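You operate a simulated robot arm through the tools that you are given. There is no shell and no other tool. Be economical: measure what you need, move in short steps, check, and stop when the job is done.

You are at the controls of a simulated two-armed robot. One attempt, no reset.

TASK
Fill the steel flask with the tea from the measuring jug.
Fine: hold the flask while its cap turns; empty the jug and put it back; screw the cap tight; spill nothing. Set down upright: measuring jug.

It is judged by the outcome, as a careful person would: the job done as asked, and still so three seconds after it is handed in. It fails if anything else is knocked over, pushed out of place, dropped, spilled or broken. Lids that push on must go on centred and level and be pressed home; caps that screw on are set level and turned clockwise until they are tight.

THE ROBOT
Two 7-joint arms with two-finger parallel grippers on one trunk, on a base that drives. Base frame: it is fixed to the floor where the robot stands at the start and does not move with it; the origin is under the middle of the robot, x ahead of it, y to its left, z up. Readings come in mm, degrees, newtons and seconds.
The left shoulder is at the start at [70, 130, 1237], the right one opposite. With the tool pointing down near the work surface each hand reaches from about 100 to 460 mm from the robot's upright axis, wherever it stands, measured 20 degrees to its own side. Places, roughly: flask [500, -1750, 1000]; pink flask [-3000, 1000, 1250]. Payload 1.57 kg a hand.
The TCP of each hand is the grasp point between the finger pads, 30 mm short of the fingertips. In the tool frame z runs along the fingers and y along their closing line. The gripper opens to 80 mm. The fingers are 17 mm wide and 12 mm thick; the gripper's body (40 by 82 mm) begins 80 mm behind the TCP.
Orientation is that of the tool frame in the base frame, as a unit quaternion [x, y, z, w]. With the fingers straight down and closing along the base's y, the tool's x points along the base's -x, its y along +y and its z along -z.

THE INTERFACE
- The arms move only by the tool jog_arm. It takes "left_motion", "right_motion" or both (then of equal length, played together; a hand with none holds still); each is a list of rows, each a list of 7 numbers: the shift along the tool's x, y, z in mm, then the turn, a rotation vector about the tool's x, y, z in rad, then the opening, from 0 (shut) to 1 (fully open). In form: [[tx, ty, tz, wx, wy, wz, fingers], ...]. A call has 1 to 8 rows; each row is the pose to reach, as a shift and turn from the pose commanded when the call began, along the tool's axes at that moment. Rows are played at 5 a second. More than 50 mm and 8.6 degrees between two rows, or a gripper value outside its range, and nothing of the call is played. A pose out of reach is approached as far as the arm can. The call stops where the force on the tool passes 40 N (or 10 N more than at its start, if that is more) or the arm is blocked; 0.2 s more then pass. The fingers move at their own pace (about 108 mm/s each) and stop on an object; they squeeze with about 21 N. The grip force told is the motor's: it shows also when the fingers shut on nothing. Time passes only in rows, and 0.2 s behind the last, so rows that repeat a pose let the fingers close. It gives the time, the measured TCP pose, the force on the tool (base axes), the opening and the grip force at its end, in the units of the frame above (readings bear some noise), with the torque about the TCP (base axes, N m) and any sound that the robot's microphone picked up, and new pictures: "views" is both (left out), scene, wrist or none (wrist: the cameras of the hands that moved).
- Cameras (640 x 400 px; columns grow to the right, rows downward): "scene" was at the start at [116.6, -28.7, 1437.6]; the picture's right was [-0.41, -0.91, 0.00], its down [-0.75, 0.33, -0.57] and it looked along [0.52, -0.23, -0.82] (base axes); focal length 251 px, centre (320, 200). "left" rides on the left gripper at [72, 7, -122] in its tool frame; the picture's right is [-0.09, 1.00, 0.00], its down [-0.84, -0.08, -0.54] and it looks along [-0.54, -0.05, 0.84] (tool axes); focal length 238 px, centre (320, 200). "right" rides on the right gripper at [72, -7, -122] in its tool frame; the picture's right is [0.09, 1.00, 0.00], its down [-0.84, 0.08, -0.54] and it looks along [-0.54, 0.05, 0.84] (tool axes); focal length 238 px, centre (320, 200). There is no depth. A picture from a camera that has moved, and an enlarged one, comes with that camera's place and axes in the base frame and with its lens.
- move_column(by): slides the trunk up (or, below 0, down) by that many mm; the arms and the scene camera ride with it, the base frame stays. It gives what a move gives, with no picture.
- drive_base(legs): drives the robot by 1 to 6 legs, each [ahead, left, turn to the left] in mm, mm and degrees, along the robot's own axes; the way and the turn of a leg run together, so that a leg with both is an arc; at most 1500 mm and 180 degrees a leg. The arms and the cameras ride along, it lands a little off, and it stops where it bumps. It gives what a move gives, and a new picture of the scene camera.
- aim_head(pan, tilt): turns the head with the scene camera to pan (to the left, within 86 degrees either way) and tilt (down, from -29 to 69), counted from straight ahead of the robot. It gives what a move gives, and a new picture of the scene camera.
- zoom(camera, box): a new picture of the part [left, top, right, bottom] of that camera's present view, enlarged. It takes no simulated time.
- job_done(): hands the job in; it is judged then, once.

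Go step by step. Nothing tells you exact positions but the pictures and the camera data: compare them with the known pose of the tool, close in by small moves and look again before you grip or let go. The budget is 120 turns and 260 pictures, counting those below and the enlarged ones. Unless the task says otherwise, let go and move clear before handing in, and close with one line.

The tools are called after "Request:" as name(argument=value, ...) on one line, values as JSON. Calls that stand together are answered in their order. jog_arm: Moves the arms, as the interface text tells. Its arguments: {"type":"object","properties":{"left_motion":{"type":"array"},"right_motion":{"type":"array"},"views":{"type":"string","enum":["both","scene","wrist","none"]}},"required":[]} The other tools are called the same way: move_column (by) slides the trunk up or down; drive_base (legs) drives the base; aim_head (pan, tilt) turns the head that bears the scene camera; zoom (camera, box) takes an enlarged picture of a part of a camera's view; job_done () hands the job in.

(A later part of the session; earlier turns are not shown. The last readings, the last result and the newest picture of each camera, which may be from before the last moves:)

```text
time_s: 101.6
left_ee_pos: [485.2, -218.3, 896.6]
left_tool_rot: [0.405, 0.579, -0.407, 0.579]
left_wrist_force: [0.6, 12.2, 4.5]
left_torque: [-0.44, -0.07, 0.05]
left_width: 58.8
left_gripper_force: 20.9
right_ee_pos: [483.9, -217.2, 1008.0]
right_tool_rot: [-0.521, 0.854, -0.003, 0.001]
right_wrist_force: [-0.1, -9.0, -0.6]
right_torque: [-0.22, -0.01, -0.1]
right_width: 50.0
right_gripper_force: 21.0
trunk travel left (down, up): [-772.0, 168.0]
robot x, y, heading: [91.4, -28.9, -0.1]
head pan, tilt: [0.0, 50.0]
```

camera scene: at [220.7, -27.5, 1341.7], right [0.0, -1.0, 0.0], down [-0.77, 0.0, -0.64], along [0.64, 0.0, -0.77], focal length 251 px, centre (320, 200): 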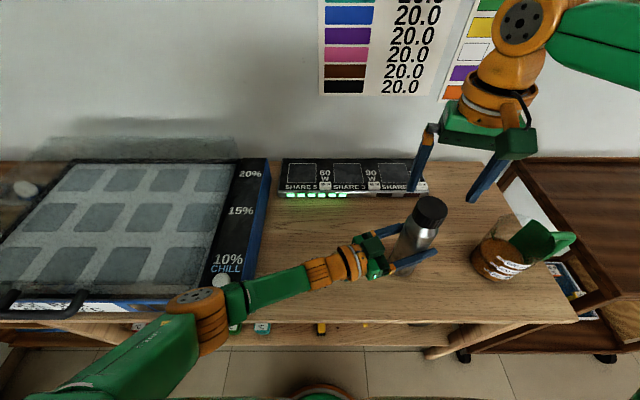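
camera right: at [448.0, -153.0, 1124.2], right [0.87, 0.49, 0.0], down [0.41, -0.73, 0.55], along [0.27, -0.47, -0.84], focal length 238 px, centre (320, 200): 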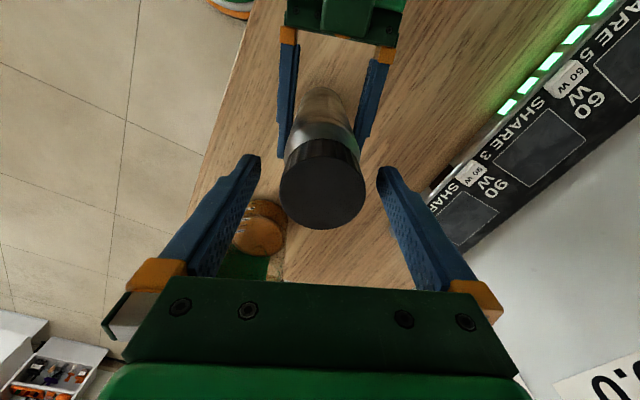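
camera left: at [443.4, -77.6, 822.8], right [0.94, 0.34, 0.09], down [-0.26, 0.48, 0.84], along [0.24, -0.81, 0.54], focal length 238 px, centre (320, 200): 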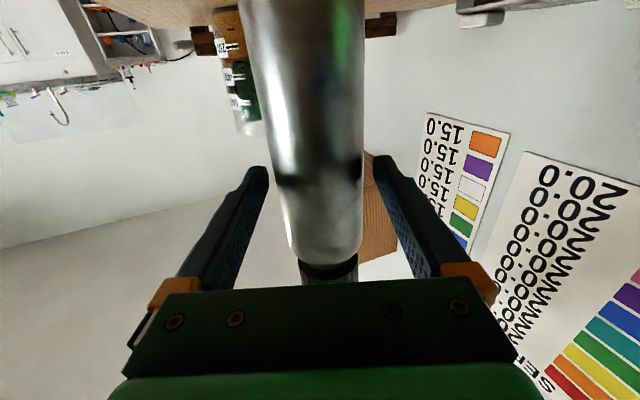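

Test whether the cap is free: lift 5 mm gently.

Request:
jog_arm(right_motion=[[0, 0, -2, 0, 0, -0.1, 0], [0, 0, -3, 0, 0, -0.2, 0], [0, 0, -4, 0, 0, -0.3, 0], [0, 0, -6, 0, 0, -0.3, 0]], views="both")

```text
time_s: 102.6
left_ee_pos: [484.7, -216.2, 896.1]
left_tool_rot: [0.405, 0.579, -0.408, 0.579]
left_wrist_force: [-2.3, 8.1, 4.0]
left_torque: [-0.44, -0.13, -0.01]
left_width: 58.7
left_gripper_force: 21.3
right_ee_pos: [483.9, -217.2, 1014.4]
right_tool_rot: [-0.642, 0.767, -0.002, 0.001]
right_wrist_force: [1.3, -7.1, -2.8]
right_torque: [-0.07, 0.0, 0.03]
right_width: 50.0
right_gripper_force: 21.3
trunk travel left (down, up): [-772.0, 168.0]
robot x, y, heading: [93.4, -28.9, 0.3]
head pan, tilt: [0.0, 50.0]
camera scene: at [220.2, -27.0, 1341.7], right [0.0, -1.0, 0.0], down [-0.77, 0.0, -0.64], along [0.64, 0.0, -0.77], focal length 251 px, centre (320, 200)
camera right: at [477.7, -287.7, 1135.8], right [-1.0, 0.08, 0.0], down [0.07, 0.84, 0.54], along [0.05, 0.54, -0.84], focal length 238 px, centre (320, 200)
```

scene: 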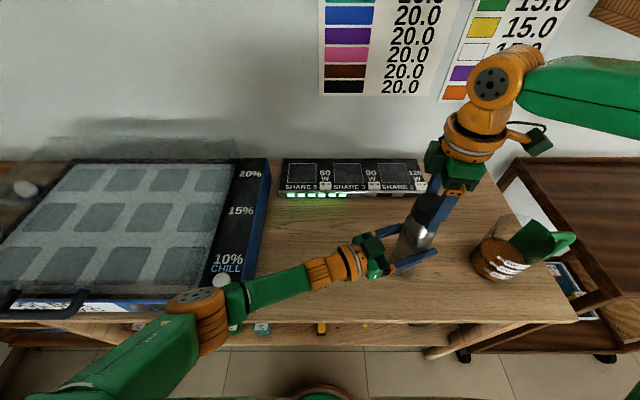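
right: 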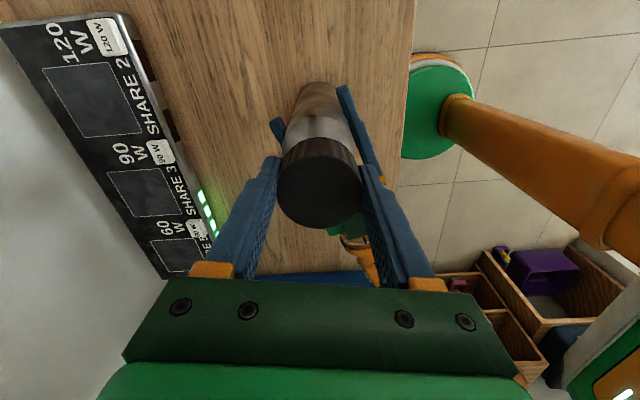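

It came up 6 mm with little force. Lift further to confirm.

Request:
jog_arm(right_motion=[[0, 0, -6, 0, 0, 0, 0], [0, 0, -15, 0, 0, 0, 0], [0, 0, -30, 0, 0, 0, 0], [0, 0, -45, 0, 0, 0, 0]], views="both")

```text
time_s: 103.6
left_ee_pos: [484.8, -217.3, 896.3]
left_tool_rot: [0.405, 0.579, -0.407, 0.579]
left_wrist_force: [0.2, -0.6, 4.4]
left_torque: [0.11, -0.01, -0.01]
left_width: 58.8
left_gripper_force: 21.2
right_ee_pos: [483.9, -217.1, 1060.4]
right_tool_rot: [-0.642, 0.767, -0.003, 0.001]
right_wrist_force: [-0.1, 0.1, 0.3]
right_torque: [0.01, -0.05, 0.02]
right_width: 49.9
right_gripper_force: 21.1
trunk travel left (down, up): [-772.0, 168.0]
robot x, y, heading: [92.3, -30.8, 0.2]
head pan, tilt: [0.0, 50.0]
camera scene: at [219.9, -27.3, 1341.8], right [0.0, -1.0, 0.0], down [-0.77, 0.0, -0.64], along [0.64, 0.0, -0.77], focal length 251 px, centre (320, 200)
camera right: at [477.4, -287.1, 1180.7], right [-1.0, 0.08, 0.0], down [0.07, 0.84, 0.54], along [0.05, 0.54, -0.84], focal length 238 px, centre (320, 200)
```

scene: 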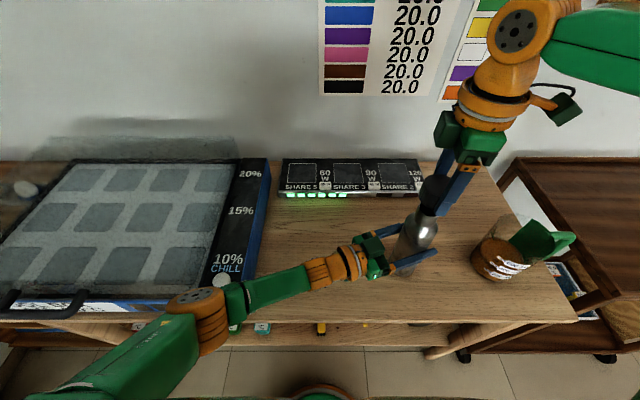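
right: 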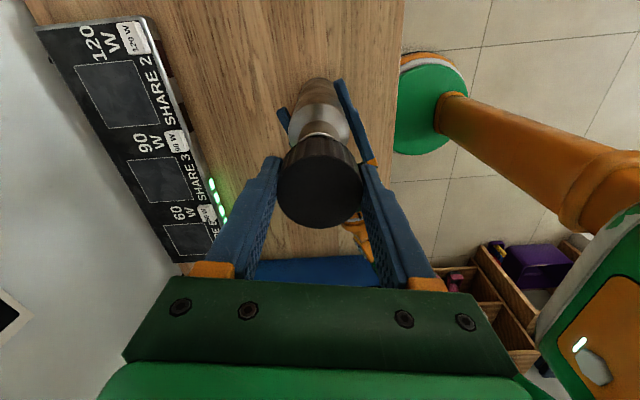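

The cap is off. Zoom to see the neck and cap geometry, and choose where to set the cap.

Request:
zoom(camera="scene", box=[340, 120, 520, 300])

```text
2.22 times, centred on (430, 210) of scene
camera zoom: at [219.9, -27.3, 1341.8], right [0.0, -1.0, 0.0], down [-0.77, 0.0, -0.64], along [0.64, 0.0, -0.77], focal length 557 px, centre (76, 178)
```

zoom: 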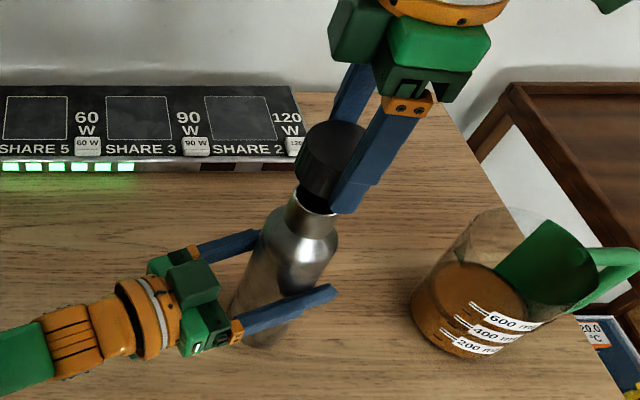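

Neck is exposed (~36 mm). I'll set the cap down on the bench at about (420,-300), between flask and jug, within the right hand's easy range.

Request:
jog_arm(right_motion=[[31, 16, 0, 0, 0, 0, 0], [62, 32, 0, 0, 0, 0, 0], [93, 48, 0, 0, 0, 0, 0], [93, 48, 45, 0, 0, 0, 0], [93, 48, 90, 0, 0, 0, 0], [93, 48, 135, 0, 0, 0, 0], [93, 48, 180, 0, 0, 0, 0], [93, 48, 215, 0, 0, 0, 0]], views="both")

```text
time_s: 105.4
left_ee_pos: [484.2, -217.2, 896.7]
left_tool_rot: [0.406, 0.579, -0.407, 0.578]
left_wrist_force: [-1.4, 0.3, 3.0]
left_torque: [0.13, 0.17, 0.06]
left_width: 58.5
left_gripper_force: 21.1
right_ee_pos: [419.8, -304.6, 845.3]
right_tool_rot: [-0.643, 0.766, -0.003, 0.001]
right_wrist_force: [-0.5, 0.0, -0.1]
right_torque: [0.03, 0.01, -0.02]
right_width: 50.1
right_gripper_force: 20.9
trunk travel left (down, up): [-772.0, 168.0]
robot x, y, heading: [92.9, -27.8, 0.3]
head pan, tilt: [0.0, 50.0]
camera scene: at [219.7, -27.3, 1341.8], right [0.0, -1.0, 0.0], down [-0.77, 0.0, -0.64], along [0.64, 0.0, -0.77], focal length 251 px, centre (320, 200)
camera right: at [413.4, -373.4, 966.2], right [-1.0, 0.08, 0.0], down [0.07, 0.84, 0.54], along [0.05, 0.54, -0.84], focal length 238 px, centre (320, 200)
```

scene: 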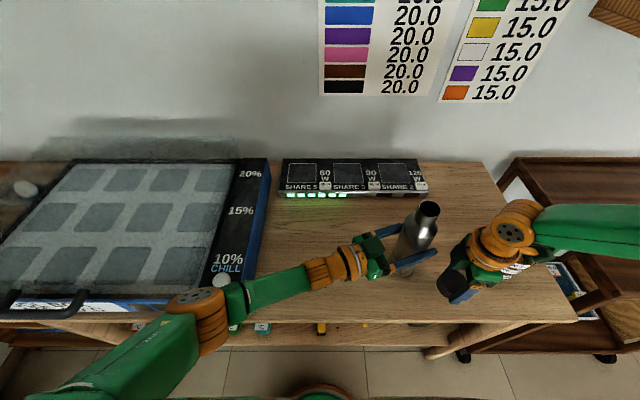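
right: 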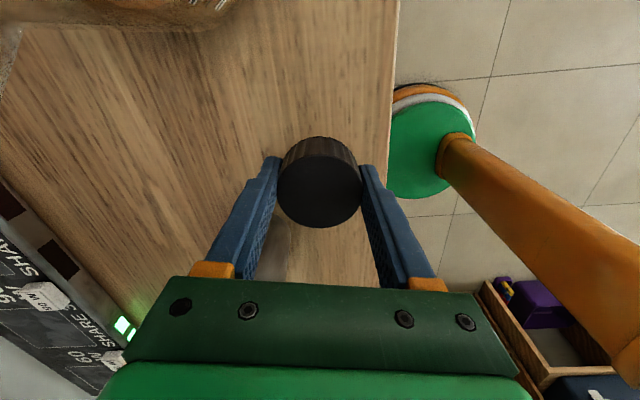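

Cap is over clear bench. Lower to contact in small steps.

Request:
jog_arm(right_motion=[[0, 0, 15, 0, 0, 0, 0], [0, 0, 25, 0, 0, 0, 0], [0, 0, 32, 0, 0, 0, 0], [0, 0, 36, 0, 0, 0, 0]], views="none")

Request:
zoom(camera="scene", box=[420, 220, 540, 320])

```text
time_s: 106.4
left_ee_pos: [483.7, -216.7, 896.4]
left_tool_rot: [0.406, 0.579, -0.406, 0.579]
left_wrist_force: [-0.2, 0.6, -0.4]
left_torque: [0.02, 0.0, 0.02]
left_width: 58.7
left_gripper_force: 20.5
right_ee_pos: [420.5, -301.9, 810.6]
right_tool_rot: [-0.642, 0.766, -0.005, 0.002]
right_wrist_force: [1.1, -5.8, 22.6]
right_torque: [0.11, 0.68, 0.33]
right_width: 50.0
right_gripper_force: 21.0
trunk travel left (down, up): [-772.0, 168.0]
robot x, y, heading: [94.9, -32.7, -0.0]
head pan, tilt: [0.0, 50.0]
```

```text
4.00 times, centred on (480, 270) of scene
camera zoom: at [217.9, -26.6, 1342.4], right [0.0, -1.0, 0.0], down [-0.76, 0.0, -0.64], along [0.64, 0.0, -0.76], focal length 1002 px, centre (-320, -80)
```

zoom: 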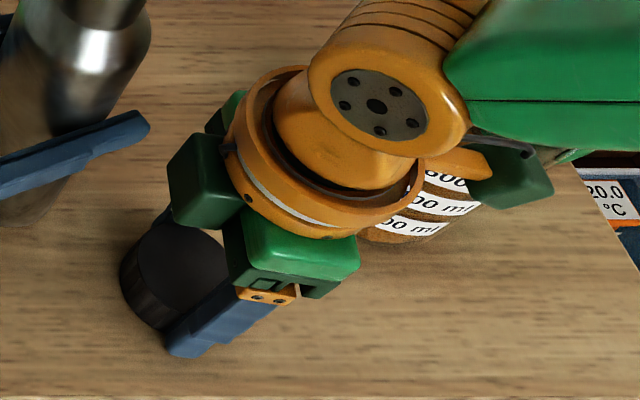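

Contact felt at TCP z≈810 (cap on bench). Ease 1 mm up, open, and rise.

Request:
jog_arm(right_motion=[[0, 0, -1.5, 0, 0, 0, 0], [0, 0, -1.5, 0, 0, 0, 0.75], [0, 0, -1.5, 0, 0, 0, 1], [0, 0, -1.5, 0, 0, 0, 1], [0, 0, -40, 0, 0, 0, 1], [0, 0, -85, 0, 0, 0, 1], [0, 0, -130, 0, 0, 0, 1], [0, 0, -170, 0, 0, 0, 1]], views="both")

```text
time_s: 108.2
left_ee_pos: [486.1, -217.3, 897.2]
left_tool_rot: [0.405, 0.579, -0.406, 0.579]
left_wrist_force: [0.3, 0.1, 6.2]
left_torque: [0.17, -0.11, -0.04]
left_width: 58.7
left_gripper_force: 20.4
right_ee_pos: [417.0, -301.4, 978.6]
right_tool_rot: [-0.642, 0.766, -0.002, 0.001]
right_wrist_force: [0.3, -0.3, 0.5]
right_torque: [-0.02, -0.04, 0.0]
right_width: 80.1
right_gripper_force: 0.0
trunk travel left (down, up): [-772.0, 168.0]
robot x, y, heading: [94.0, -25.1, 0.0]
head pan, tilt: [0.0, 50.0]
camera scene: at [219.8, -27.1, 1341.7], right [0.0, -1.0, 0.0], down [-0.77, 0.0, -0.64], along [0.64, 0.0, -0.77], focal length 251 px, centre (320, 200)
camera right: at [411.9, -370.6, 1099.6], right [-1.0, 0.08, 0.0], down [0.07, 0.84, 0.54], along [0.05, 0.54, -0.84], focal length 238 px, centre (320, 200)
```

scene: 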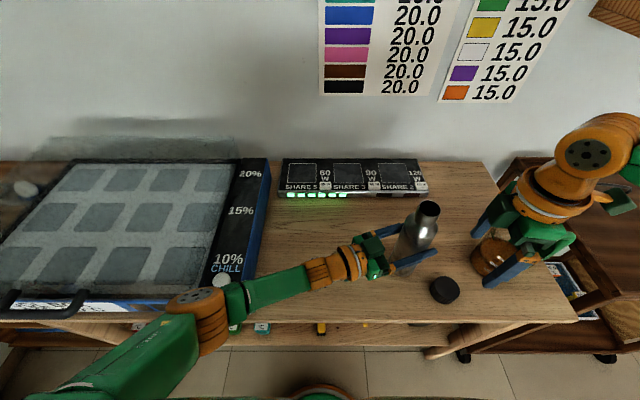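
right: 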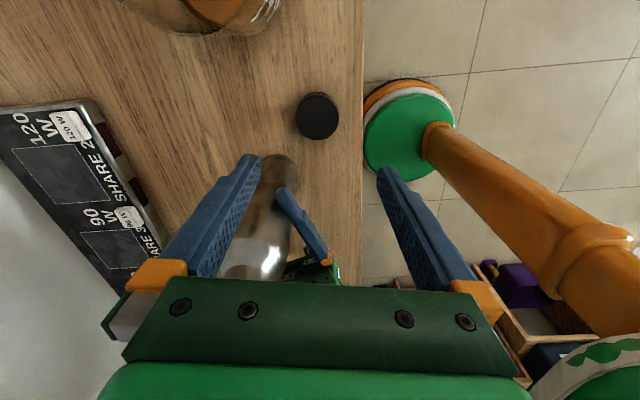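

Cap stands flat at (423,-300). Next the jug: I'll release the flask with the left (it's empty, standing upright), back off and lift clear.

Request:
jog_arm(left_motion=[[0, 0, 0, 0, 0, 0, 0.85], [0, 0, 0, 0, 0, 0, 1], [0, 0, -5, 0, 0, 0, 1], [0, 0, -40, 0, 0, 0, 1], [0, 0, -75, 0, 0, 0, 1], [0, 0, -112, 0, 0, 0, 1], [-40, 0, -120, 0, 0, 0, 1], [-75, 0, -130, 0, 0, 0, 1]], right_motion=[[0, 0, -10, 0, 0, 0, 1], [0, 0, -20, 0, 0, 0, 1], [0, 0, -30, 0, 0, 0, 1], [0, 0, -40, 0, 0, 0, 1], [0, 0, -50, 0, 0, 0, 1], [0, 0, -60, 0, 0, 0, 1], [0, 0, -70, 0, 0, 0, 1], [0, 0, -80, 0, 0, 0, 1]], views="scene")

```text
time_s: 110.0
left_ee_pos: [441.4, -95.5, 971.1]
left_tool_rot: [0.404, 0.58, -0.406, 0.579]
left_wrist_force: [0.0, -0.4, 0.4]
left_torque: [-0.01, 0.01, -0.02]
left_width: 80.0
left_gripper_force: 0.1
right_ee_pos: [417.8, -301.0, 1058.2]
right_tool_rot: [-0.642, 0.766, -0.002, 0.001]
right_wrist_force: [0.6, 0.0, -0.3]
right_torque: [0.01, 0.03, 0.02]
right_width: 79.8
right_gripper_force: 0.1
trunk travel left (down, up): [-772.0, 168.0]
robot x, y, heading: [91.6, -29.1, 0.0]
head pan, tilt: [0.0, 50.0]
camera scene: at [220.1, -27.1, 1341.7], right [0.0, -1.0, 0.0], down [-0.77, 0.0, -0.64], along [0.64, 0.0, -0.77], focal length 251 px, centre (320, 200)
```

scene: 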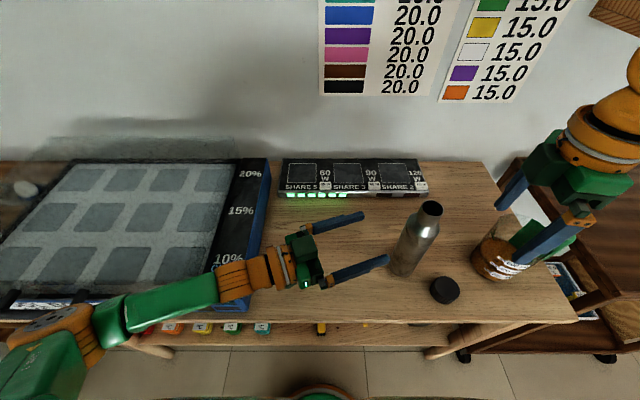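

Drive back to get free space, then tuck the left arm and turn the right hand for the jug handle.

Request:
drive_base(legs=[[-260, 0, 0]])

Request:
jog_arm(left_motion=[[-8, 7, -18, 0, 0, 0, 1], [-15, 13, -36, 0, 0, 0, 1], [-23, 20, -54, 0, 0, 0, 1], [-30, 26, -72, 0, 0, 0, 1], [-38, 32, -90, 0, 0, 0, 1], [-45, 39, -108, 0, 0, 0, 1], [-52, 45, -125, 0, 0, 0, 1], [-60, 51, -141, 0, 0, 0, 1]], right_motion=[[0, 0, 0, 0, 0, 0.144, 1], [0, 0, 0, 0, 0, 0.288, 1], [0, 0, 0, 0, 0, 0.432, 1], [0, 0, 0, 0, 0, 0.576, 1], [0, 0, 0, 0, 0, 0.72, 1], [0, 0, 0, 0, 0, 0.864, 1], [0, 0, 0, 0, 0, 1.008, 1], [0, 0, 0, 0, 0, 1.152, 1]], views="none")

Request:
jog_arm(right_motion=[[0, 0, 0, 0, 0, 0.144, 1], [0, 0, 0, 0, 0, 0.288, 1], [0, 0, 0, 0, 0, 0.432, 1], [0, 0, 0, 0, 0, 0.576, 1], [0, 0, 0, 0, 0, 0.72, 1], [0, 0, 0, 0, 0, 0.864, 1], [0, 0, 0, 0, 0, 1.008, 1], [0, 0, 0, 0, 0, 1.152, 1]], views="none")

Request:
jog_arm(right_motion=[[0, 0, 0, 0, 0, 0.144, 1], [0, 0, 0, 0, 0, 0.288, 1], [0, 0, 0, 0, 0, 0.432, 1], [0, 0, 0, 0, 0, 0.576, 1], [0, 0, 0, 0, 0, 0.666, 1]], views="scene")

```text
time_s: 111.8
left_ee_pos: [180.8, -96.2, 970.4]
left_tool_rot: [0.405, 0.58, -0.407, 0.578]
left_wrist_force: [-0.1, -0.4, 0.3]
left_torque: [0.0, 0.0, -0.02]
left_width: 80.0
left_gripper_force: 0.0
right_ee_pos: [159.2, -301.3, 1057.7]
right_tool_rot: [-0.642, 0.767, -0.002, 0.001]
right_wrist_force: [0.1, -0.2, 0.0]
right_torque: [-0.02, 0.0, -0.01]
right_width: 80.1
right_gripper_force: 0.0
trunk travel left (down, up): [-772.0, 168.0]
robot x, y, heading: [-168.3, -27.7, 0.0]
head pan, tilt: [0.0, 50.0]
camera scene: at [-39.0, -28.1, 1341.5], right [0.0, -1.0, 0.0], down [-0.77, 0.0, -0.64], along [0.64, 0.0, -0.77], focal length 251 px, centre (320, 200)
```

scene: 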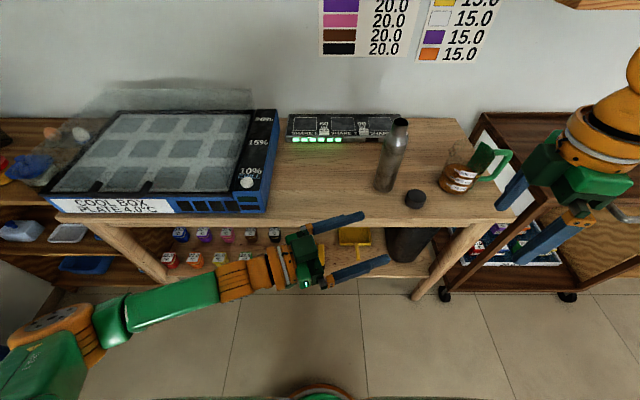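

```text
time_s: 113.6
left_ee_pos: [180.9, 56.1, 1031.7]
left_tool_rot: [0.405, 0.58, -0.406, 0.579]
left_wrist_force: [0.7, 0.2, -0.3]
left_torque: [0.04, 0.02, 0.04]
left_width: 80.2
left_gripper_force: 0.1
right_ee_pos: [156.4, -302.0, 1058.3]
right_tool_rot: [-0.12, 0.993, -0.002, 0.002]
right_wrist_force: [-0.3, -1.0, 0.2]
right_torque: [0.01, 0.02, 0.0]
right_width: 80.2
right_gripper_force: 0.1
trunk travel left (down, up): [-772.0, 168.0]
robot x, y, heading: [-169.3, -30.0, 0.0]
head pan, tilt: [0.0, 50.0]
```

```text
time_s: 115.4
left_ee_pos: [180.1, 55.5, 1031.2]
left_tool_rot: [0.405, 0.579, -0.406, 0.579]
left_wrist_force: [-0.3, -0.4, 0.3]
left_torque: [0.0, 0.0, 0.01]
left_width: 79.9
left_gripper_force: 0.0
right_ee_pos: [159.2, -302.4, 1059.2]
right_tool_rot: [0.441, 0.897, 0.0, 0.003]
right_wrist_force: [0.7, 0.5, -0.6]
right_torque: [0.0, -0.01, -0.06]
right_width: 79.8
right_gripper_force: 0.1
trunk travel left (down, up): [-772.0, 168.0]
robot x, y, heading: [-168.4, -27.5, 0.1]
head pan, tilt: [0.0, 50.0]
```

```text
time_s: 116.6
left_ee_pos: [180.6, 55.6, 1031.4]
left_tool_rot: [0.405, 0.58, -0.406, 0.579]
left_wrist_force: [-0.4, 0.1, 0.2]
left_torque: [0.03, -0.02, 0.0]
left_width: 80.1
left_gripper_force: 0.1
right_ee_pos: [157.8, -302.1, 1059.5]
right_tool_rot: [0.711, 0.703, 0.0, 0.003]
right_wrist_force: [-1.2, 0.3, -0.3]
right_torque: [0.04, 0.0, 0.02]
right_width: 80.0
right_gripper_force: 0.0
trunk travel left (down, up): [-772.0, 168.0]
robot x, y, heading: [-169.5, -27.1, -0.2]
head pan, tilt: [0.0, 50.0]
camera scene: at [-40.8, -27.9, 1341.7], right [0.0, -1.0, 0.0], down [-0.77, 0.0, -0.64], along [0.64, 0.0, -0.77], focal length 251 px, centre (320, 200)
```

scene: 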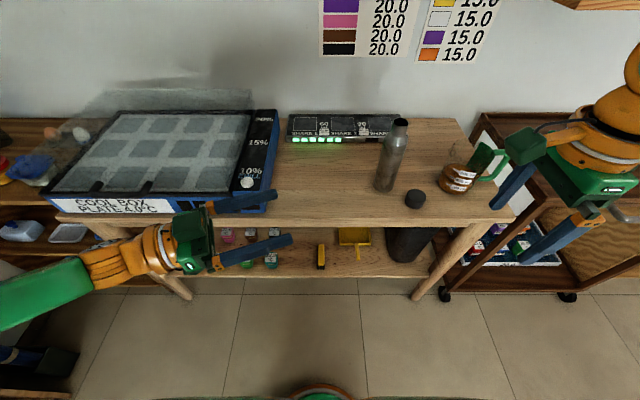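

Right yaw is set (camera toward the jug side). Raise the left more to clear the flask, then drive so the jug handle is in the right hand's range.

Request:
jog_arm(left_motion=[[-25, 0, -8, 0, 0, 0, 1], [-50, 0, -15, 0, 0, 0, 1], [-75, 0, -22, 0, 0, 0, 1], [-95, 0, -30, 0, 0, 0, 1]], views="none")

Request:
drive_base(legs=[[0, -258, 0], [270, 0, 0]])

```text
time_s: 117.6
left_ee_pos: [186.3, 68.0, 1120.4]
left_tool_rot: [0.405, 0.579, -0.409, 0.578]
left_wrist_force: [0.7, -0.2, 1.0]
left_torque: [-0.01, 0.04, 0.0]
left_width: 79.9
left_gripper_force: 0.0
left hand out of reach, approached as far as the arm can: row 3, 4
right_ee_pos: [158.7, -302.9, 1059.5]
right_tool_rot: [0.709, 0.705, 0.001, 0.002]
right_wrist_force: [0.3, 0.8, 0.5]
right_torque: [0.0, 0.0, -0.01]
right_width: 79.9
right_gripper_force: 0.1
trunk travel left (down, up): [-772.0, 168.0]
robot x, y, heading: [-166.3, -30.2, 0.0]
head pan, tilt: [0.0, 50.0]
```

```text
time_s: 121.0
left_ee_pos: [453.5, -184.5, 1121.7]
left_tool_rot: [0.407, 0.577, -0.409, 0.579]
left_wrist_force: [0.3, 0.5, -0.5]
left_torque: [0.01, 0.02, 0.0]
left_width: 80.0
left_gripper_force: 0.0
right_ee_pos: [423.6, -557.2, 1060.0]
right_tool_rot: [0.71, 0.704, 0.0, 0.003]
right_wrist_force: [0.8, 0.0, 0.1]
right_torque: [0.0, -0.05, 0.0]
right_width: 80.2
right_gripper_force: 0.0
trunk travel left (down, up): [-772.0, 168.0]
robot x, y, heading: [100.5, -282.9, 0.0]
head pan, tilt: [0.0, 50.0]
camera scene: at [225.3, -281.9, 1341.9], right [0.0, -1.0, 0.0], down [-0.77, 0.0, -0.64], along [0.64, 0.0, -0.77], focal length 251 px, centre (320, 200)
```

scene: 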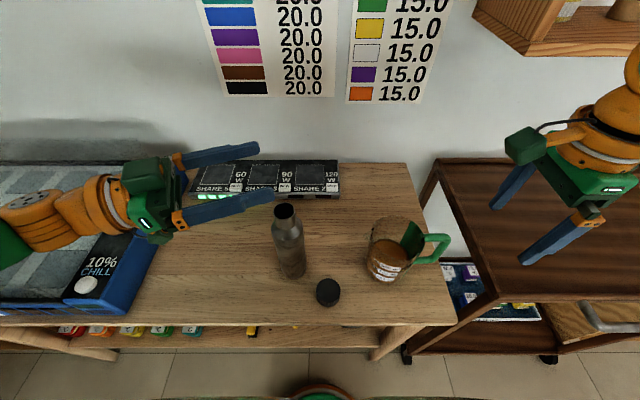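

Good view of the jug. Zoom to measure the handle.

Request:
zoom(camera="scene", box=[350, 195, 470, 295])

Request:
zoom(camera="right", box=[0, 0, 640, 400])

```text
4.00 times, centred on (410, 245) of scene
camera zoom: at [225.3, -281.9, 1341.9], right [0.0, -1.0, 0.0], down [-0.77, 0.0, -0.64], along [0.64, 0.0, -0.77], focal length 1002 px, centre (-40, 20)
```

zoom: 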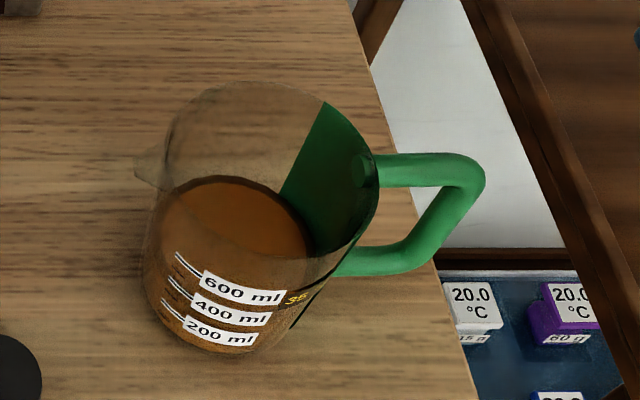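

```text
1.00 times, centred on (320, 200) of right (not enlarged: the box is as wide or as high as the picture)
camera zoom: at [417.7, -482.8, 1180.3], right [1.0, 0.08, 0.01], down [0.07, -0.84, 0.54], along [0.05, -0.54, -0.84], focal length 238 px, centre (320, 200)
```

zoom: 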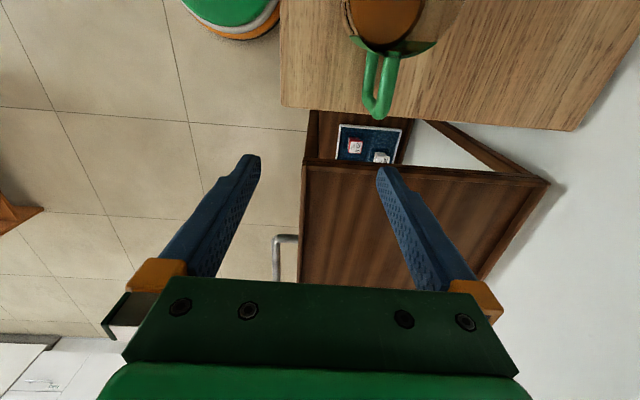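

Handle's outer bar is at ≈ (487,-540), z 812–905, 18 mm thick. Drive 30 mm closer and bring the right hand above it.

Request:
drive_base(legs=[[30, 0, 0]])

Request:
jog_arm(right_motion=[[5, 10, 20, 0, 0, 0, 1], [10, 20, 50, 0, 0, 0, 1], [16, 29, 85, 0, 0, 0, 1]], views="both")

```text
time_s: 121.8
left_ee_pos: [479.9, -185.9, 1121.4]
left_tool_rot: [0.407, 0.576, -0.408, 0.58]
left_wrist_force: [-0.2, 0.3, 0.5]
left_torque: [0.02, 0.0, 0.04]
left_width: 79.9
left_gripper_force: 0.1
right_ee_pos: [451.2, -556.4, 1060.1]
right_tool_rot: [0.711, 0.704, 0.002, 0.005]
right_wrist_force: [-0.2, -0.9, -0.2]
right_torque: [0.01, -0.08, 0.03]
right_width: 80.0
right_gripper_force: 0.1
trunk travel left (down, up): [-772.0, 168.0]
robot x, y, heading: [128.5, -282.9, -0.1]
head pan, tilt: [0.0, 50.0]
camera scene: at [251.2, -281.9, 1342.3], right [0.0, -1.0, 0.0], down [-0.76, 0.0, -0.65], along [0.65, 0.0, -0.76], focal length 251 px, centre (320, 200)
```

scene: 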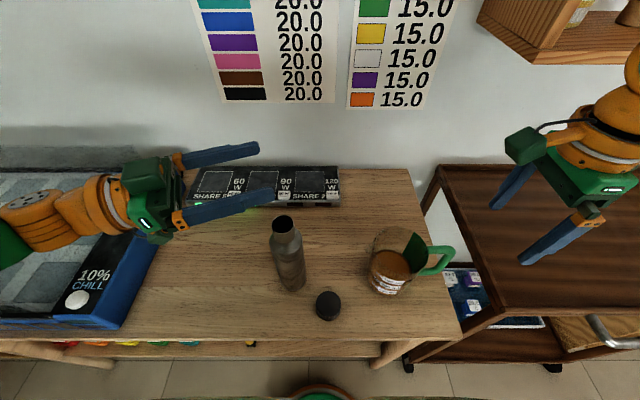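

```text
time_s: 122.6
left_ee_pos: [486.1, -185.6, 1120.1]
left_tool_rot: [0.405, 0.579, -0.409, 0.578]
left_wrist_force: [0.5, -0.7, -0.3]
left_torque: [-0.04, 0.03, -0.03]
left_width: 80.2
left_gripper_force: 0.1
right_ee_pos: [487.1, -541.8, 971.9]
right_tool_rot: [0.71, 0.705, -0.001, 0.002]
right_wrist_force: [0.0, 0.4, 0.2]
right_torque: [0.01, -0.01, 0.0]
right_width: 80.1
right_gripper_force: 0.1
trunk travel left (down, up): [-772.0, 168.0]
robot x, y, heading: [126.1, -280.1, 0.0]
head pan, tilt: [0.0, 50.0]
camera scene: at [258.7, -282.1, 1341.5], right [0.0, -1.0, 0.0], down [-0.77, 0.0, -0.64], along [0.64, 0.0, -0.77], focal length 251 px, centre (320, 200)
camera right: at [481.3, -467.7, 1094.0], right [1.0, 0.08, 0.0], down [0.07, -0.84, 0.54], along [0.05, -0.54, -0.84], focal length 238 px, centre (320, 200)
```

scene: 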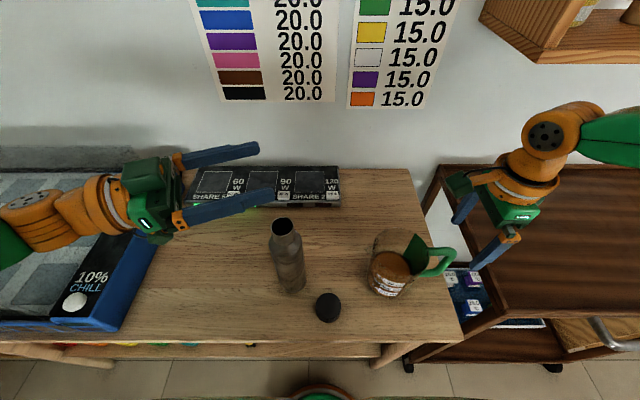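
right: 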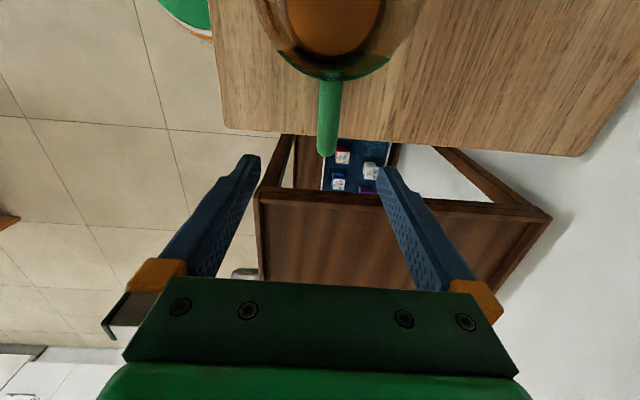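

Handle lies ~5 mm toward +x of the hand's line. Correct and descend around it to z≈860.

Request:
jog_arm(right_motion=[[5, 5, 20, 0, 0, 0, 1], [6, 5, 50, 0, 0, 0, 1], [6, 5, 80, 0, 0, 0, 1]], views="wrist")

Request:
zoom(camera="scene", box=[340, 130, 560, 310])

```text
time_s: 123.4
left_ee_pos: [484.9, -185.3, 1122.1]
left_tool_rot: [0.406, 0.578, -0.409, 0.578]
left_wrist_force: [0.0, 0.0, 0.5]
left_torque: [0.0, -0.03, 0.01]
left_width: 80.1
left_gripper_force: 0.0
right_ee_pos: [490.1, -535.3, 894.6]
right_tool_rot: [0.71, 0.704, 0.0, 0.001]
right_wrist_force: [0.3, 0.6, 0.2]
right_torque: [-0.01, 0.01, 0.0]
right_width: 80.1
right_gripper_force: 0.3
trunk travel left (down, up): [-772.0, 168.0]
robot x, y, heading: [128.8, -282.9, 0.0]
head pan, tilt: [0.0, 50.0]
camera right: at [484.3, -461.5, 1015.1], right [1.0, 0.08, 0.0], down [0.07, -0.84, 0.54], along [0.05, -0.54, -0.84], focal length 238 px, centre (320, 200)
```

right: 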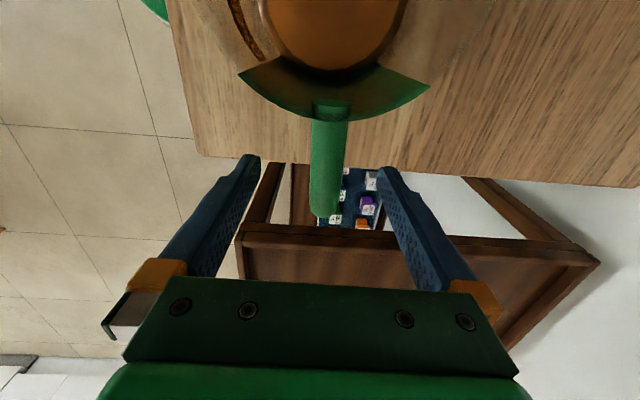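

```text
2.22 times, centred on (450, 220) of scene
camera zoom: at [257.5, -282.2, 1341.7], right [0.0, -1.0, 0.0], down [-0.77, 0.0, -0.64], along [0.64, 0.0, -0.77], focal length 557 px, centre (31, 156)
```

zoom: 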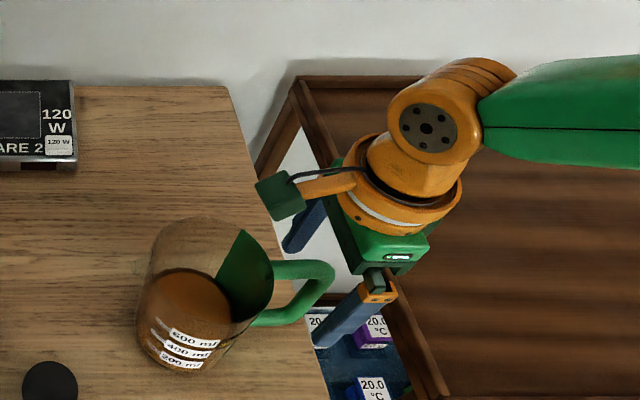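

Nicely aligned (3 mm adjustments). Descend to z≈858 and close on the handle.

Request:
jog_arm(right_motion=[[-3, 2, 15, 0, 0, 0, 1], [-3, 2, 36, 0, 0, 0, 1], [-3, 2, 36, 0, 0, 0, 0.6], [-3, 2, 36, 0, 0, 0, 0], [-3, 2, 36, 0, 0, 0, 0], [-3, 2, 36, 0, 0, 0, 0]], views="wrist")

Request:
zoom(camera="scene", box=[340, 130, 560, 310])

```text
time_s: 124.8
left_ee_pos: [485.1, -185.4, 1120.8]
left_tool_rot: [0.405, 0.578, -0.409, 0.579]
left_wrist_force: [1.3, 0.3, 0.6]
left_torque: [0.01, 0.0, 0.0]
left_width: 80.2
left_gripper_force: 0.1
right_ee_pos: [493.6, -537.8, 858.1]
right_tool_rot: [0.71, 0.704, -0.001, 0.003]
right_wrist_force: [-0.6, -0.1, 0.0]
right_torque: [-0.16, 0.05, 0.06]
right_width: 16.9
right_gripper_force: 21.1
trunk travel left (down, up): [-772.0, 168.0]
robot x, y, heading: [130.4, -281.8, -0.2]
head pan, tilt: [0.0, 50.0]
camera right: at [486.1, -464.3, 978.7], right [1.0, 0.08, 0.0], down [0.07, -0.84, 0.54], along [0.05, -0.54, -0.84], focal length 238 px, centre (320, 200)
```

right: 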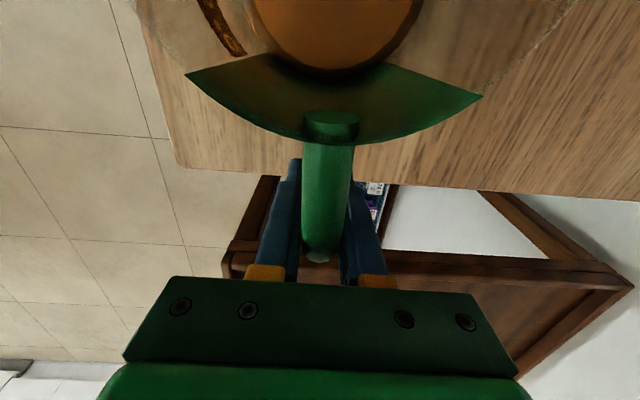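

```text
2.22 times, centred on (450, 220) of scene
camera zoom: at [257.0, -281.9, 1341.7], right [0.0, -1.0, 0.0], down [-0.77, 0.0, -0.64], along [0.64, 0.0, -0.77], focal length 557 px, centre (31, 156)
```

zoom: 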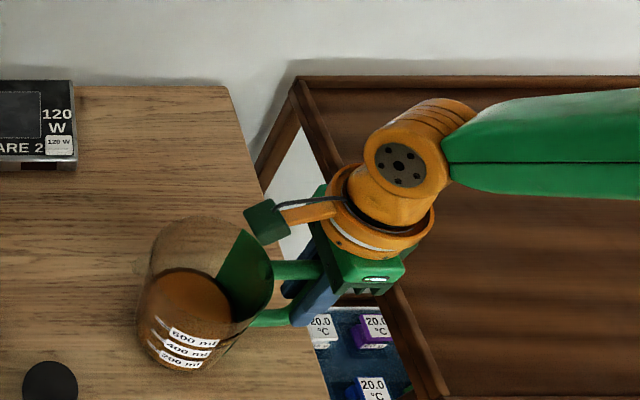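

Handle gripped (17 mm). Lift gently by 6 mm and watch for weight, torque and slip.

Request:
jog_arm(right_motion=[[0, 0, -2, 0, 0, 0, 0], [0, 0, -4, 0, 0, 0, 0], [0, 0, -6, 0, 0, 0, 0], [0, 0, -8, 0, 0, 0, 0], [0, 0, -8, 0, 0, 0, 0]], views="wrist")

Request:
zoom(camera="scene", box=[340, 170, 500, 310])

```text
time_s: 126.0
left_ee_pos: [486.8, -186.5, 1121.1]
left_tool_rot: [0.407, 0.577, -0.409, 0.577]
left_wrist_force: [-0.6, -0.1, -0.9]
left_torque: [0.0, 0.03, -0.02]
left_width: 79.8
left_gripper_force: 0.1
right_ee_pos: [491.9, -539.6, 866.7]
right_tool_rot: [0.71, 0.704, 0.0, 0.002]
right_wrist_force: [-0.8, -1.1, -4.9]
right_torque: [-0.28, 0.01, 0.02]
right_width: 16.7
right_gripper_force: 20.7
trunk travel left (down, up): [-772.0, 168.0]
robot x, y, heading: [131.7, -280.6, -0.1]
head pan, tilt: [0.0, 50.0]
camera right: at [486.9, -464.8, 986.9], right [1.0, 0.08, 0.0], down [0.07, -0.84, 0.54], along [0.05, -0.54, -0.84], focal length 238 px, centre (320, 200)
```

right: 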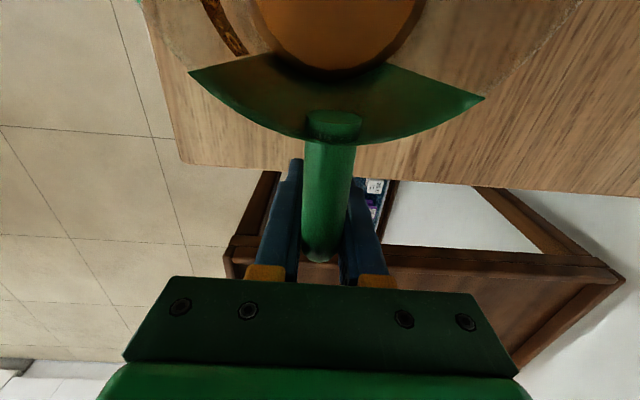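

```text
2.86 times, centred on (420, 240) of scene
camera zoom: at [257.9, -282.3, 1341.6], right [0.0, -1.0, 0.0], down [-0.77, 0.0, -0.64], along [0.64, 0.0, -0.77], focal length 716 px, centre (34, 86)
```

zoom: 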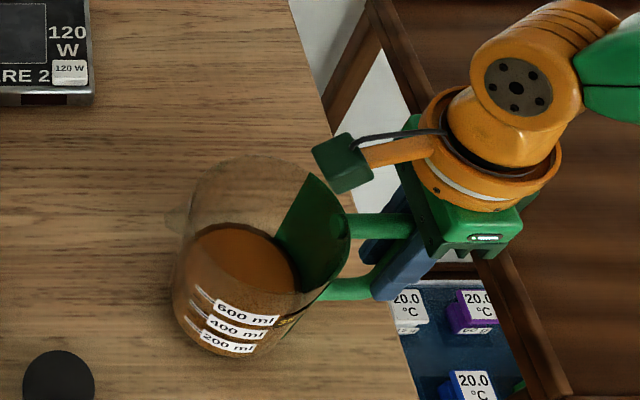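

Jug appears to rise level with the hand (4.9 N, 0.28 Nm). Lift further and recheck.

Request:
jog_arm(right_motion=[[0, 0, -5, 0, 0, 0, 0], [0, 0, -10, 0, 0, 0, 0], [0, 0, -20, 0, 0, 0, 0], [0, 0, -20, 0, 0, 0, 0]], views="wrist")

Request:
zoom(camera="scene", box=[340, 170, 500, 310])

```text
time_s: 127.0
left_ee_pos: [486.8, -185.5, 1119.9]
left_tool_rot: [0.406, 0.578, -0.409, 0.578]
left_wrist_force: [-0.2, -0.1, -0.3]
left_torque: [-0.02, 0.02, -0.01]
left_width: 79.8
left_gripper_force: 0.1
right_ee_pos: [491.9, -538.1, 886.3]
right_tool_rot: [0.71, 0.704, 0.0, 0.002]
right_wrist_force: [-0.9, 0.7, -4.0]
right_torque: [-0.28, 0.02, -0.01]
right_width: 16.9
right_gripper_force: 20.8
trunk travel left (down, up): [-772.0, 168.0]
robot x, y, heading: [132.1, -283.3, -0.1]
head pan, tilt: [0.0, 50.0]
camera right: at [486.5, -464.6, 1006.1], right [1.0, 0.08, 0.0], down [0.07, -0.84, 0.54], along [0.05, -0.54, -0.84], focal length 238 px, centre (320, 200)
```

right: 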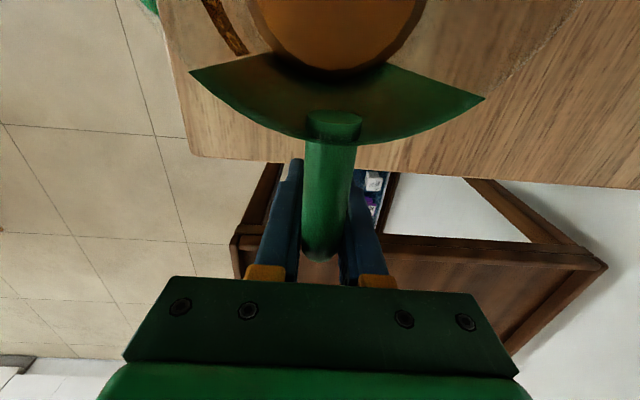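

```text
2.86 times, centred on (420, 240) of scene
camera zoom: at [258.0, -282.3, 1341.6], right [0.0, -1.0, 0.0], down [-0.77, 0.0, -0.64], along [0.64, 0.0, -0.77], focal length 716 px, centre (34, 86)
```

zoom: 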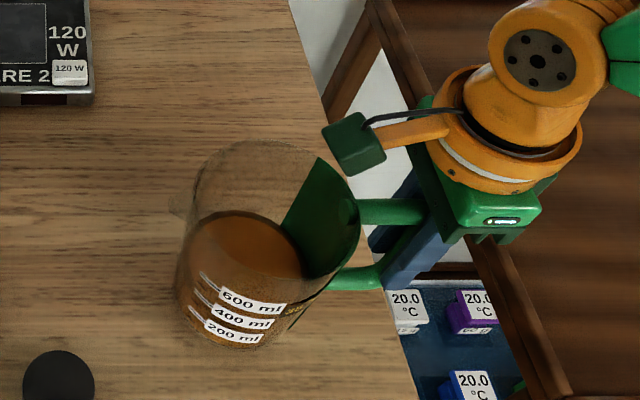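

Excellent: the jug lifts level with no slip. Now back away with it gently (clear of bench items), then turn it so the spout faces the robot.

Request:
jog_arm(right_motion=[[0, 0, -15, 0, 0, 0, 0], [0, 0, -30, 0, 0, 0, 0], [0, 0, -45, 0, 0, 0, 0], [0, 0, -60, 0, 0, 0, 0]], views="none")

Request:
drive_base(legs=[[-130, 0, 0], [-150, 0, 0]])

```text
time_s: 128.0
left_ee_pos: [485.9, -186.3, 1120.5]
left_tool_rot: [0.406, 0.578, -0.409, 0.578]
left_wrist_force: [-1.2, 0.0, 0.7]
left_torque: [-0.02, 0.0, 0.03]
left_width: 79.9
left_gripper_force: 0.1
right_ee_pos: [492.0, -538.8, 946.4]
right_tool_rot: [0.71, 0.704, 0.001, 0.003]
right_wrist_force: [-0.5, -0.1, -3.8]
right_torque: [-0.28, -0.01, 0.01]
right_width: 16.7
right_gripper_force: 21.2
trunk travel left (down, up): [-772.0, 168.0]
robot x, y, heading: [131.1, -285.7, -0.2]
head pan, tilt: [0.0, 50.0]
```

```text
time_s: 130.3
left_ee_pos: [206.3, -184.4, 1118.7]
left_tool_rot: [0.405, 0.579, -0.409, 0.578]
left_wrist_force: [-0.1, 0.1, 0.1]
left_torque: [0.01, -0.01, -0.03]
left_width: 80.0
left_gripper_force: 0.0
right_ee_pos: [213.7, -538.1, 947.1]
right_tool_rot: [0.71, 0.705, -0.001, 0.001]
right_wrist_force: [0.5, -0.9, -4.1]
right_torque: [-0.28, 0.04, 0.0]
right_width: 17.0
right_gripper_force: 21.3
trunk travel left (down, up): [-772.0, 168.0]
robot x, y, heading: [-148.8, -277.6, 0.0]
head pan, tilt: [0.0, 50.0]
camera scene: at [-20.3, -281.8, 1341.2], right [0.0, -1.0, 0.0], down [-0.77, 0.0, -0.64], along [0.64, 0.0, -0.77], focal length 251 px, centre (320, 200)
```

scene: 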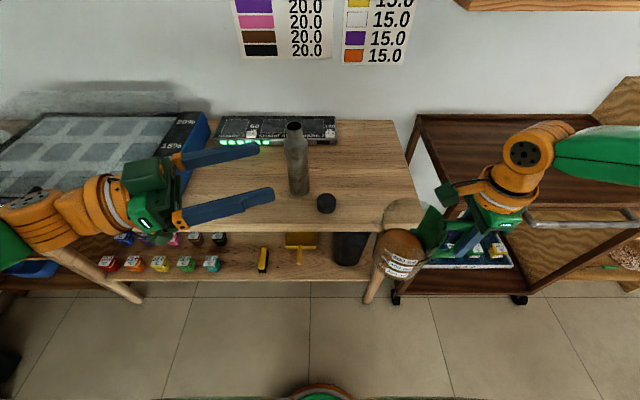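

Turn the jug 90° counter-clockwise (spout toward the robot) while raising it.

Request:
jog_arm(right_motion=[[0, 0, -12, 0, 0, -0.14, 0], [0, 0, -24, 0, 0, -0.28, 0], [0, 0, -36, 0, 0, -0.42, 0], [0, 0, -48, 0, 0, -0.56, 0], [0, 0, -60, 0, 0, -0.7, 0], [0, 0, -72, 0, 0, -0.84, 0], [0, 0, -84, 0, 0, -0.98, 0], [0, 0, -96, 0, 0, -1.12, 0]], views="none")

Request:
jog_arm(right_motion=[[0, 0, -12, 0, 0, -0.12, 0], [0, 0, -24, 0, 0, -0.24, 0], [0, 0, -36, 0, 0, -0.36, 0], [0, 0, -48, 0, 0, -0.46, 0]], views="both")

```text
time_s: 132.1
left_ee_pos: [203.6, -185.1, 1120.8]
left_tool_rot: [0.406, 0.578, -0.408, 0.578]
left_wrist_force: [0.8, -0.2, 0.6]
left_torque: [-0.01, -0.01, -0.03]
left_width: 80.0
left_gripper_force: 0.1
right_ee_pos: [211.3, -538.3, 1042.3]
right_tool_rot: [0.226, 0.974, -0.001, 0.002]
right_wrist_force: [-0.6, -0.6, -3.6]
right_torque: [-0.15, -0.23, 0.01]
right_width: 16.8
right_gripper_force: 21.8
trunk travel left (down, up): [-772.0, 168.0]
robot x, y, heading: [-156.2, -282.0, -0.2]
head pan, tilt: [0.0, 50.0]
```

```text
time_s: 133.1
left_ee_pos: [203.6, -186.1, 1121.6]
left_tool_rot: [0.406, 0.578, -0.407, 0.579]
left_wrist_force: [-0.4, -0.6, 0.1]
left_torque: [-0.02, 0.01, -0.01]
left_width: 80.3
left_gripper_force: 0.1
right_ee_pos: [210.6, -537.9, 1089.4]
right_tool_rot: [-0.002, 1.0, 0.0, 0.002]
right_wrist_force: [0.8, -0.2, -3.9]
right_torque: [0.01, -0.27, 0.03]
right_width: 16.9
right_gripper_force: 21.3
trunk travel left (down, up): [-772.0, 168.0]
robot x, y, heading: [-155.9, -283.1, -0.2]
head pan, tilt: [0.0, 50.0]
camera scene: at [-23.8, -281.8, 1341.6], right [0.0, -1.0, 0.0], down [-0.77, 0.0, -0.64], along [0.64, 0.0, -0.77], focal length 251 px, centre (320, 200)
camera right: at [139.2, -542.5, 1210.4], right [-0.1, 1.0, 0.0], down [0.83, 0.08, 0.54], along [0.54, 0.05, -0.84], focal length 238 px, centre (320, 200)
```

scene: 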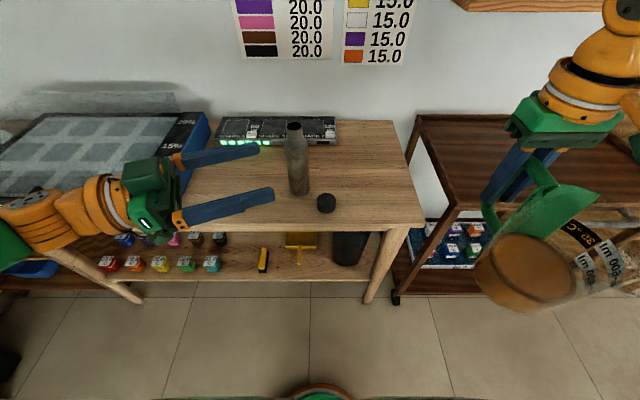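
right: 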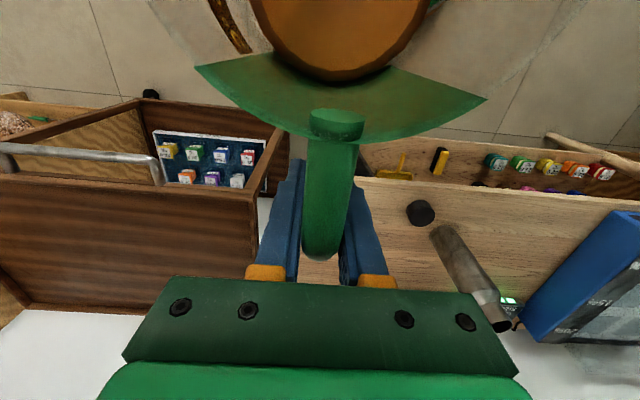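

Spout now faces the robot. Test reach and slip with a safe 29° pre-tilt while extending forward in free space.

Request:
jog_arm(right_motion=[[-28, 11, 8, 0, -0.083, 0, 0], [-55, 22, 16, 0, -0.166, 0, 0], [-82, 33, 25, 0, -0.25, 0, 0], [-110, 43, 33, 0, -0.333, 0, 0], [-138, 54, 42, 0, -0.416, 0, 0], [-165, 65, 50, 0, -0.5, 0, 0]], views="both")

```text
time_s: 134.5
left_ee_pos: [204.8, -184.9, 1119.1]
left_tool_rot: [0.405, 0.579, -0.409, 0.578]
left_wrist_force: [-0.1, -0.5, 0.0]
left_torque: [0.0, 0.02, 0.04]
left_width: 80.1
left_gripper_force: 0.0
right_ee_pos: [376.8, -474.4, 1038.8]
right_tool_rot: [-0.002, 0.969, -0.001, 0.249]
right_wrist_force: [0.3, 0.1, -3.8]
right_torque: [-0.02, -0.2, 0.02]
right_width: 16.6
right_gripper_force: 21.2
trunk travel left (down, up): [-772.0, 168.0]
robot x, y, heading: [-153.9, -282.1, 0.0]
head pan, tilt: [0.0, 50.0]
camera scene: at [-21.7, -281.7, 1341.4], right [0.0, -1.0, 0.0], down [-0.77, 0.0, -0.64], along [0.64, 0.0, -0.77], focal length 251 px, centre (320, 200)
camera right: at [255.3, -479.1, 1110.6], right [-0.08, 1.0, -0.05], down [0.47, 0.08, 0.88], along [0.88, 0.05, -0.48], focal length 238 px, centre (320, 200)
```

scene: 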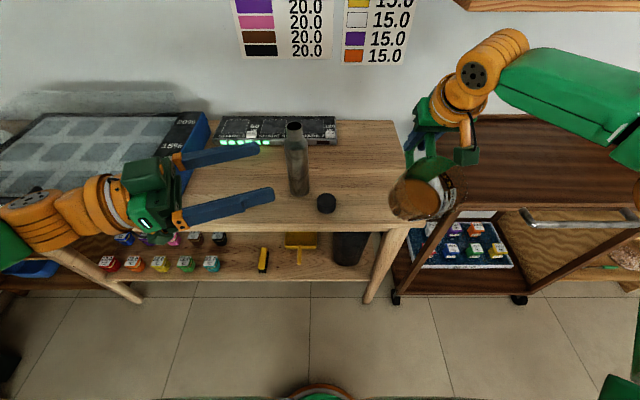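
right: 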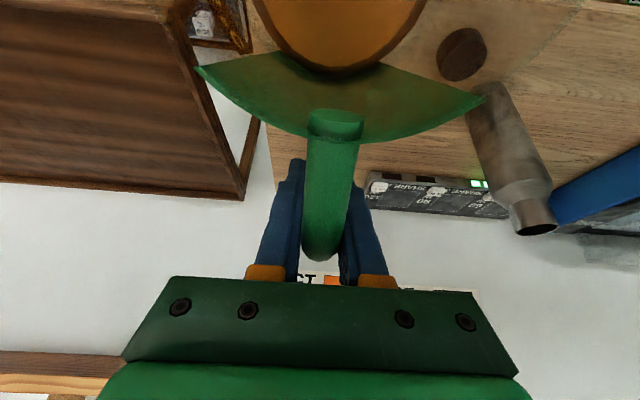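

Reach is fine at 29°. Before committing, I use the free left arm as a mirror to test the end-of-pour pose (tool level, pointing forward, high).

Request:
jog_arm(left_motion=[[-7, 9, -9, -0.145, 0, 0, 1], [-15, 19, -18, -0.29, 0, 0, 1], [-22, 29, -27, -0.435, 0, 0, 1], [-30, 39, -36, -0.58, 0, 0, 1], [-37, 49, -45, -0.725, 0, 0, 1], [-45, 59, -54, -0.87, 0, 0, 1], [-52, 69, -63, -1.015, 0, 0, 1], [-60, 78, -71, -1.16, 0, 0, 1]], views="scene")

```text
time_s: 136.3
left_ee_pos: [289.6, -85.1, 1195.4]
left_tool_rot: [0.022, 0.707, -0.023, 0.706]
left_wrist_force: [-0.1, -0.6, 1.2]
left_torque: [0.02, 0.02, -0.01]
left_width: 80.0
left_gripper_force: 0.2
left hand out of reach, approached as far as the arm can: row 1, 2, 3, 4, 5, 6, 7, 8
right_ee_pos: [375.4, -474.5, 1039.7]
right_tool_rot: [-0.002, 0.969, 0.0, 0.248]
right_wrist_force: [-0.2, -1.0, -4.1]
right_torque: [0.02, -0.27, -0.01]
right_width: 16.8
right_gripper_force: 20.6
trunk travel left (down, up): [-772.0, 168.0]
robot x, y, heading: [-152.1, -278.4, 0.3]
head pan, tilt: [0.0, 50.0]
camera scene: at [-22.0, -282.8, 1341.4], right [0.0, -1.0, 0.0], down [-0.77, 0.0, -0.64], along [0.64, 0.0, -0.77], focal length 251 px, centre (320, 200)
```

scene: 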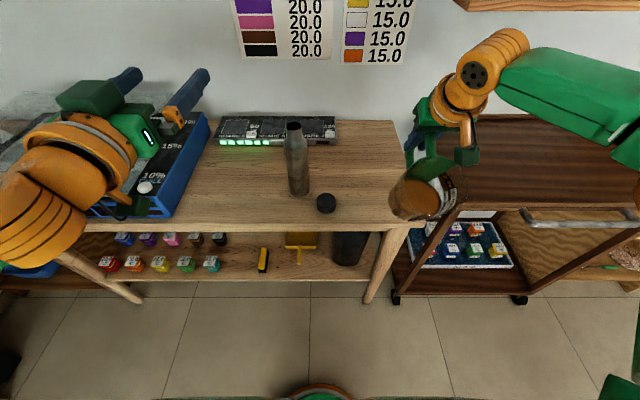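

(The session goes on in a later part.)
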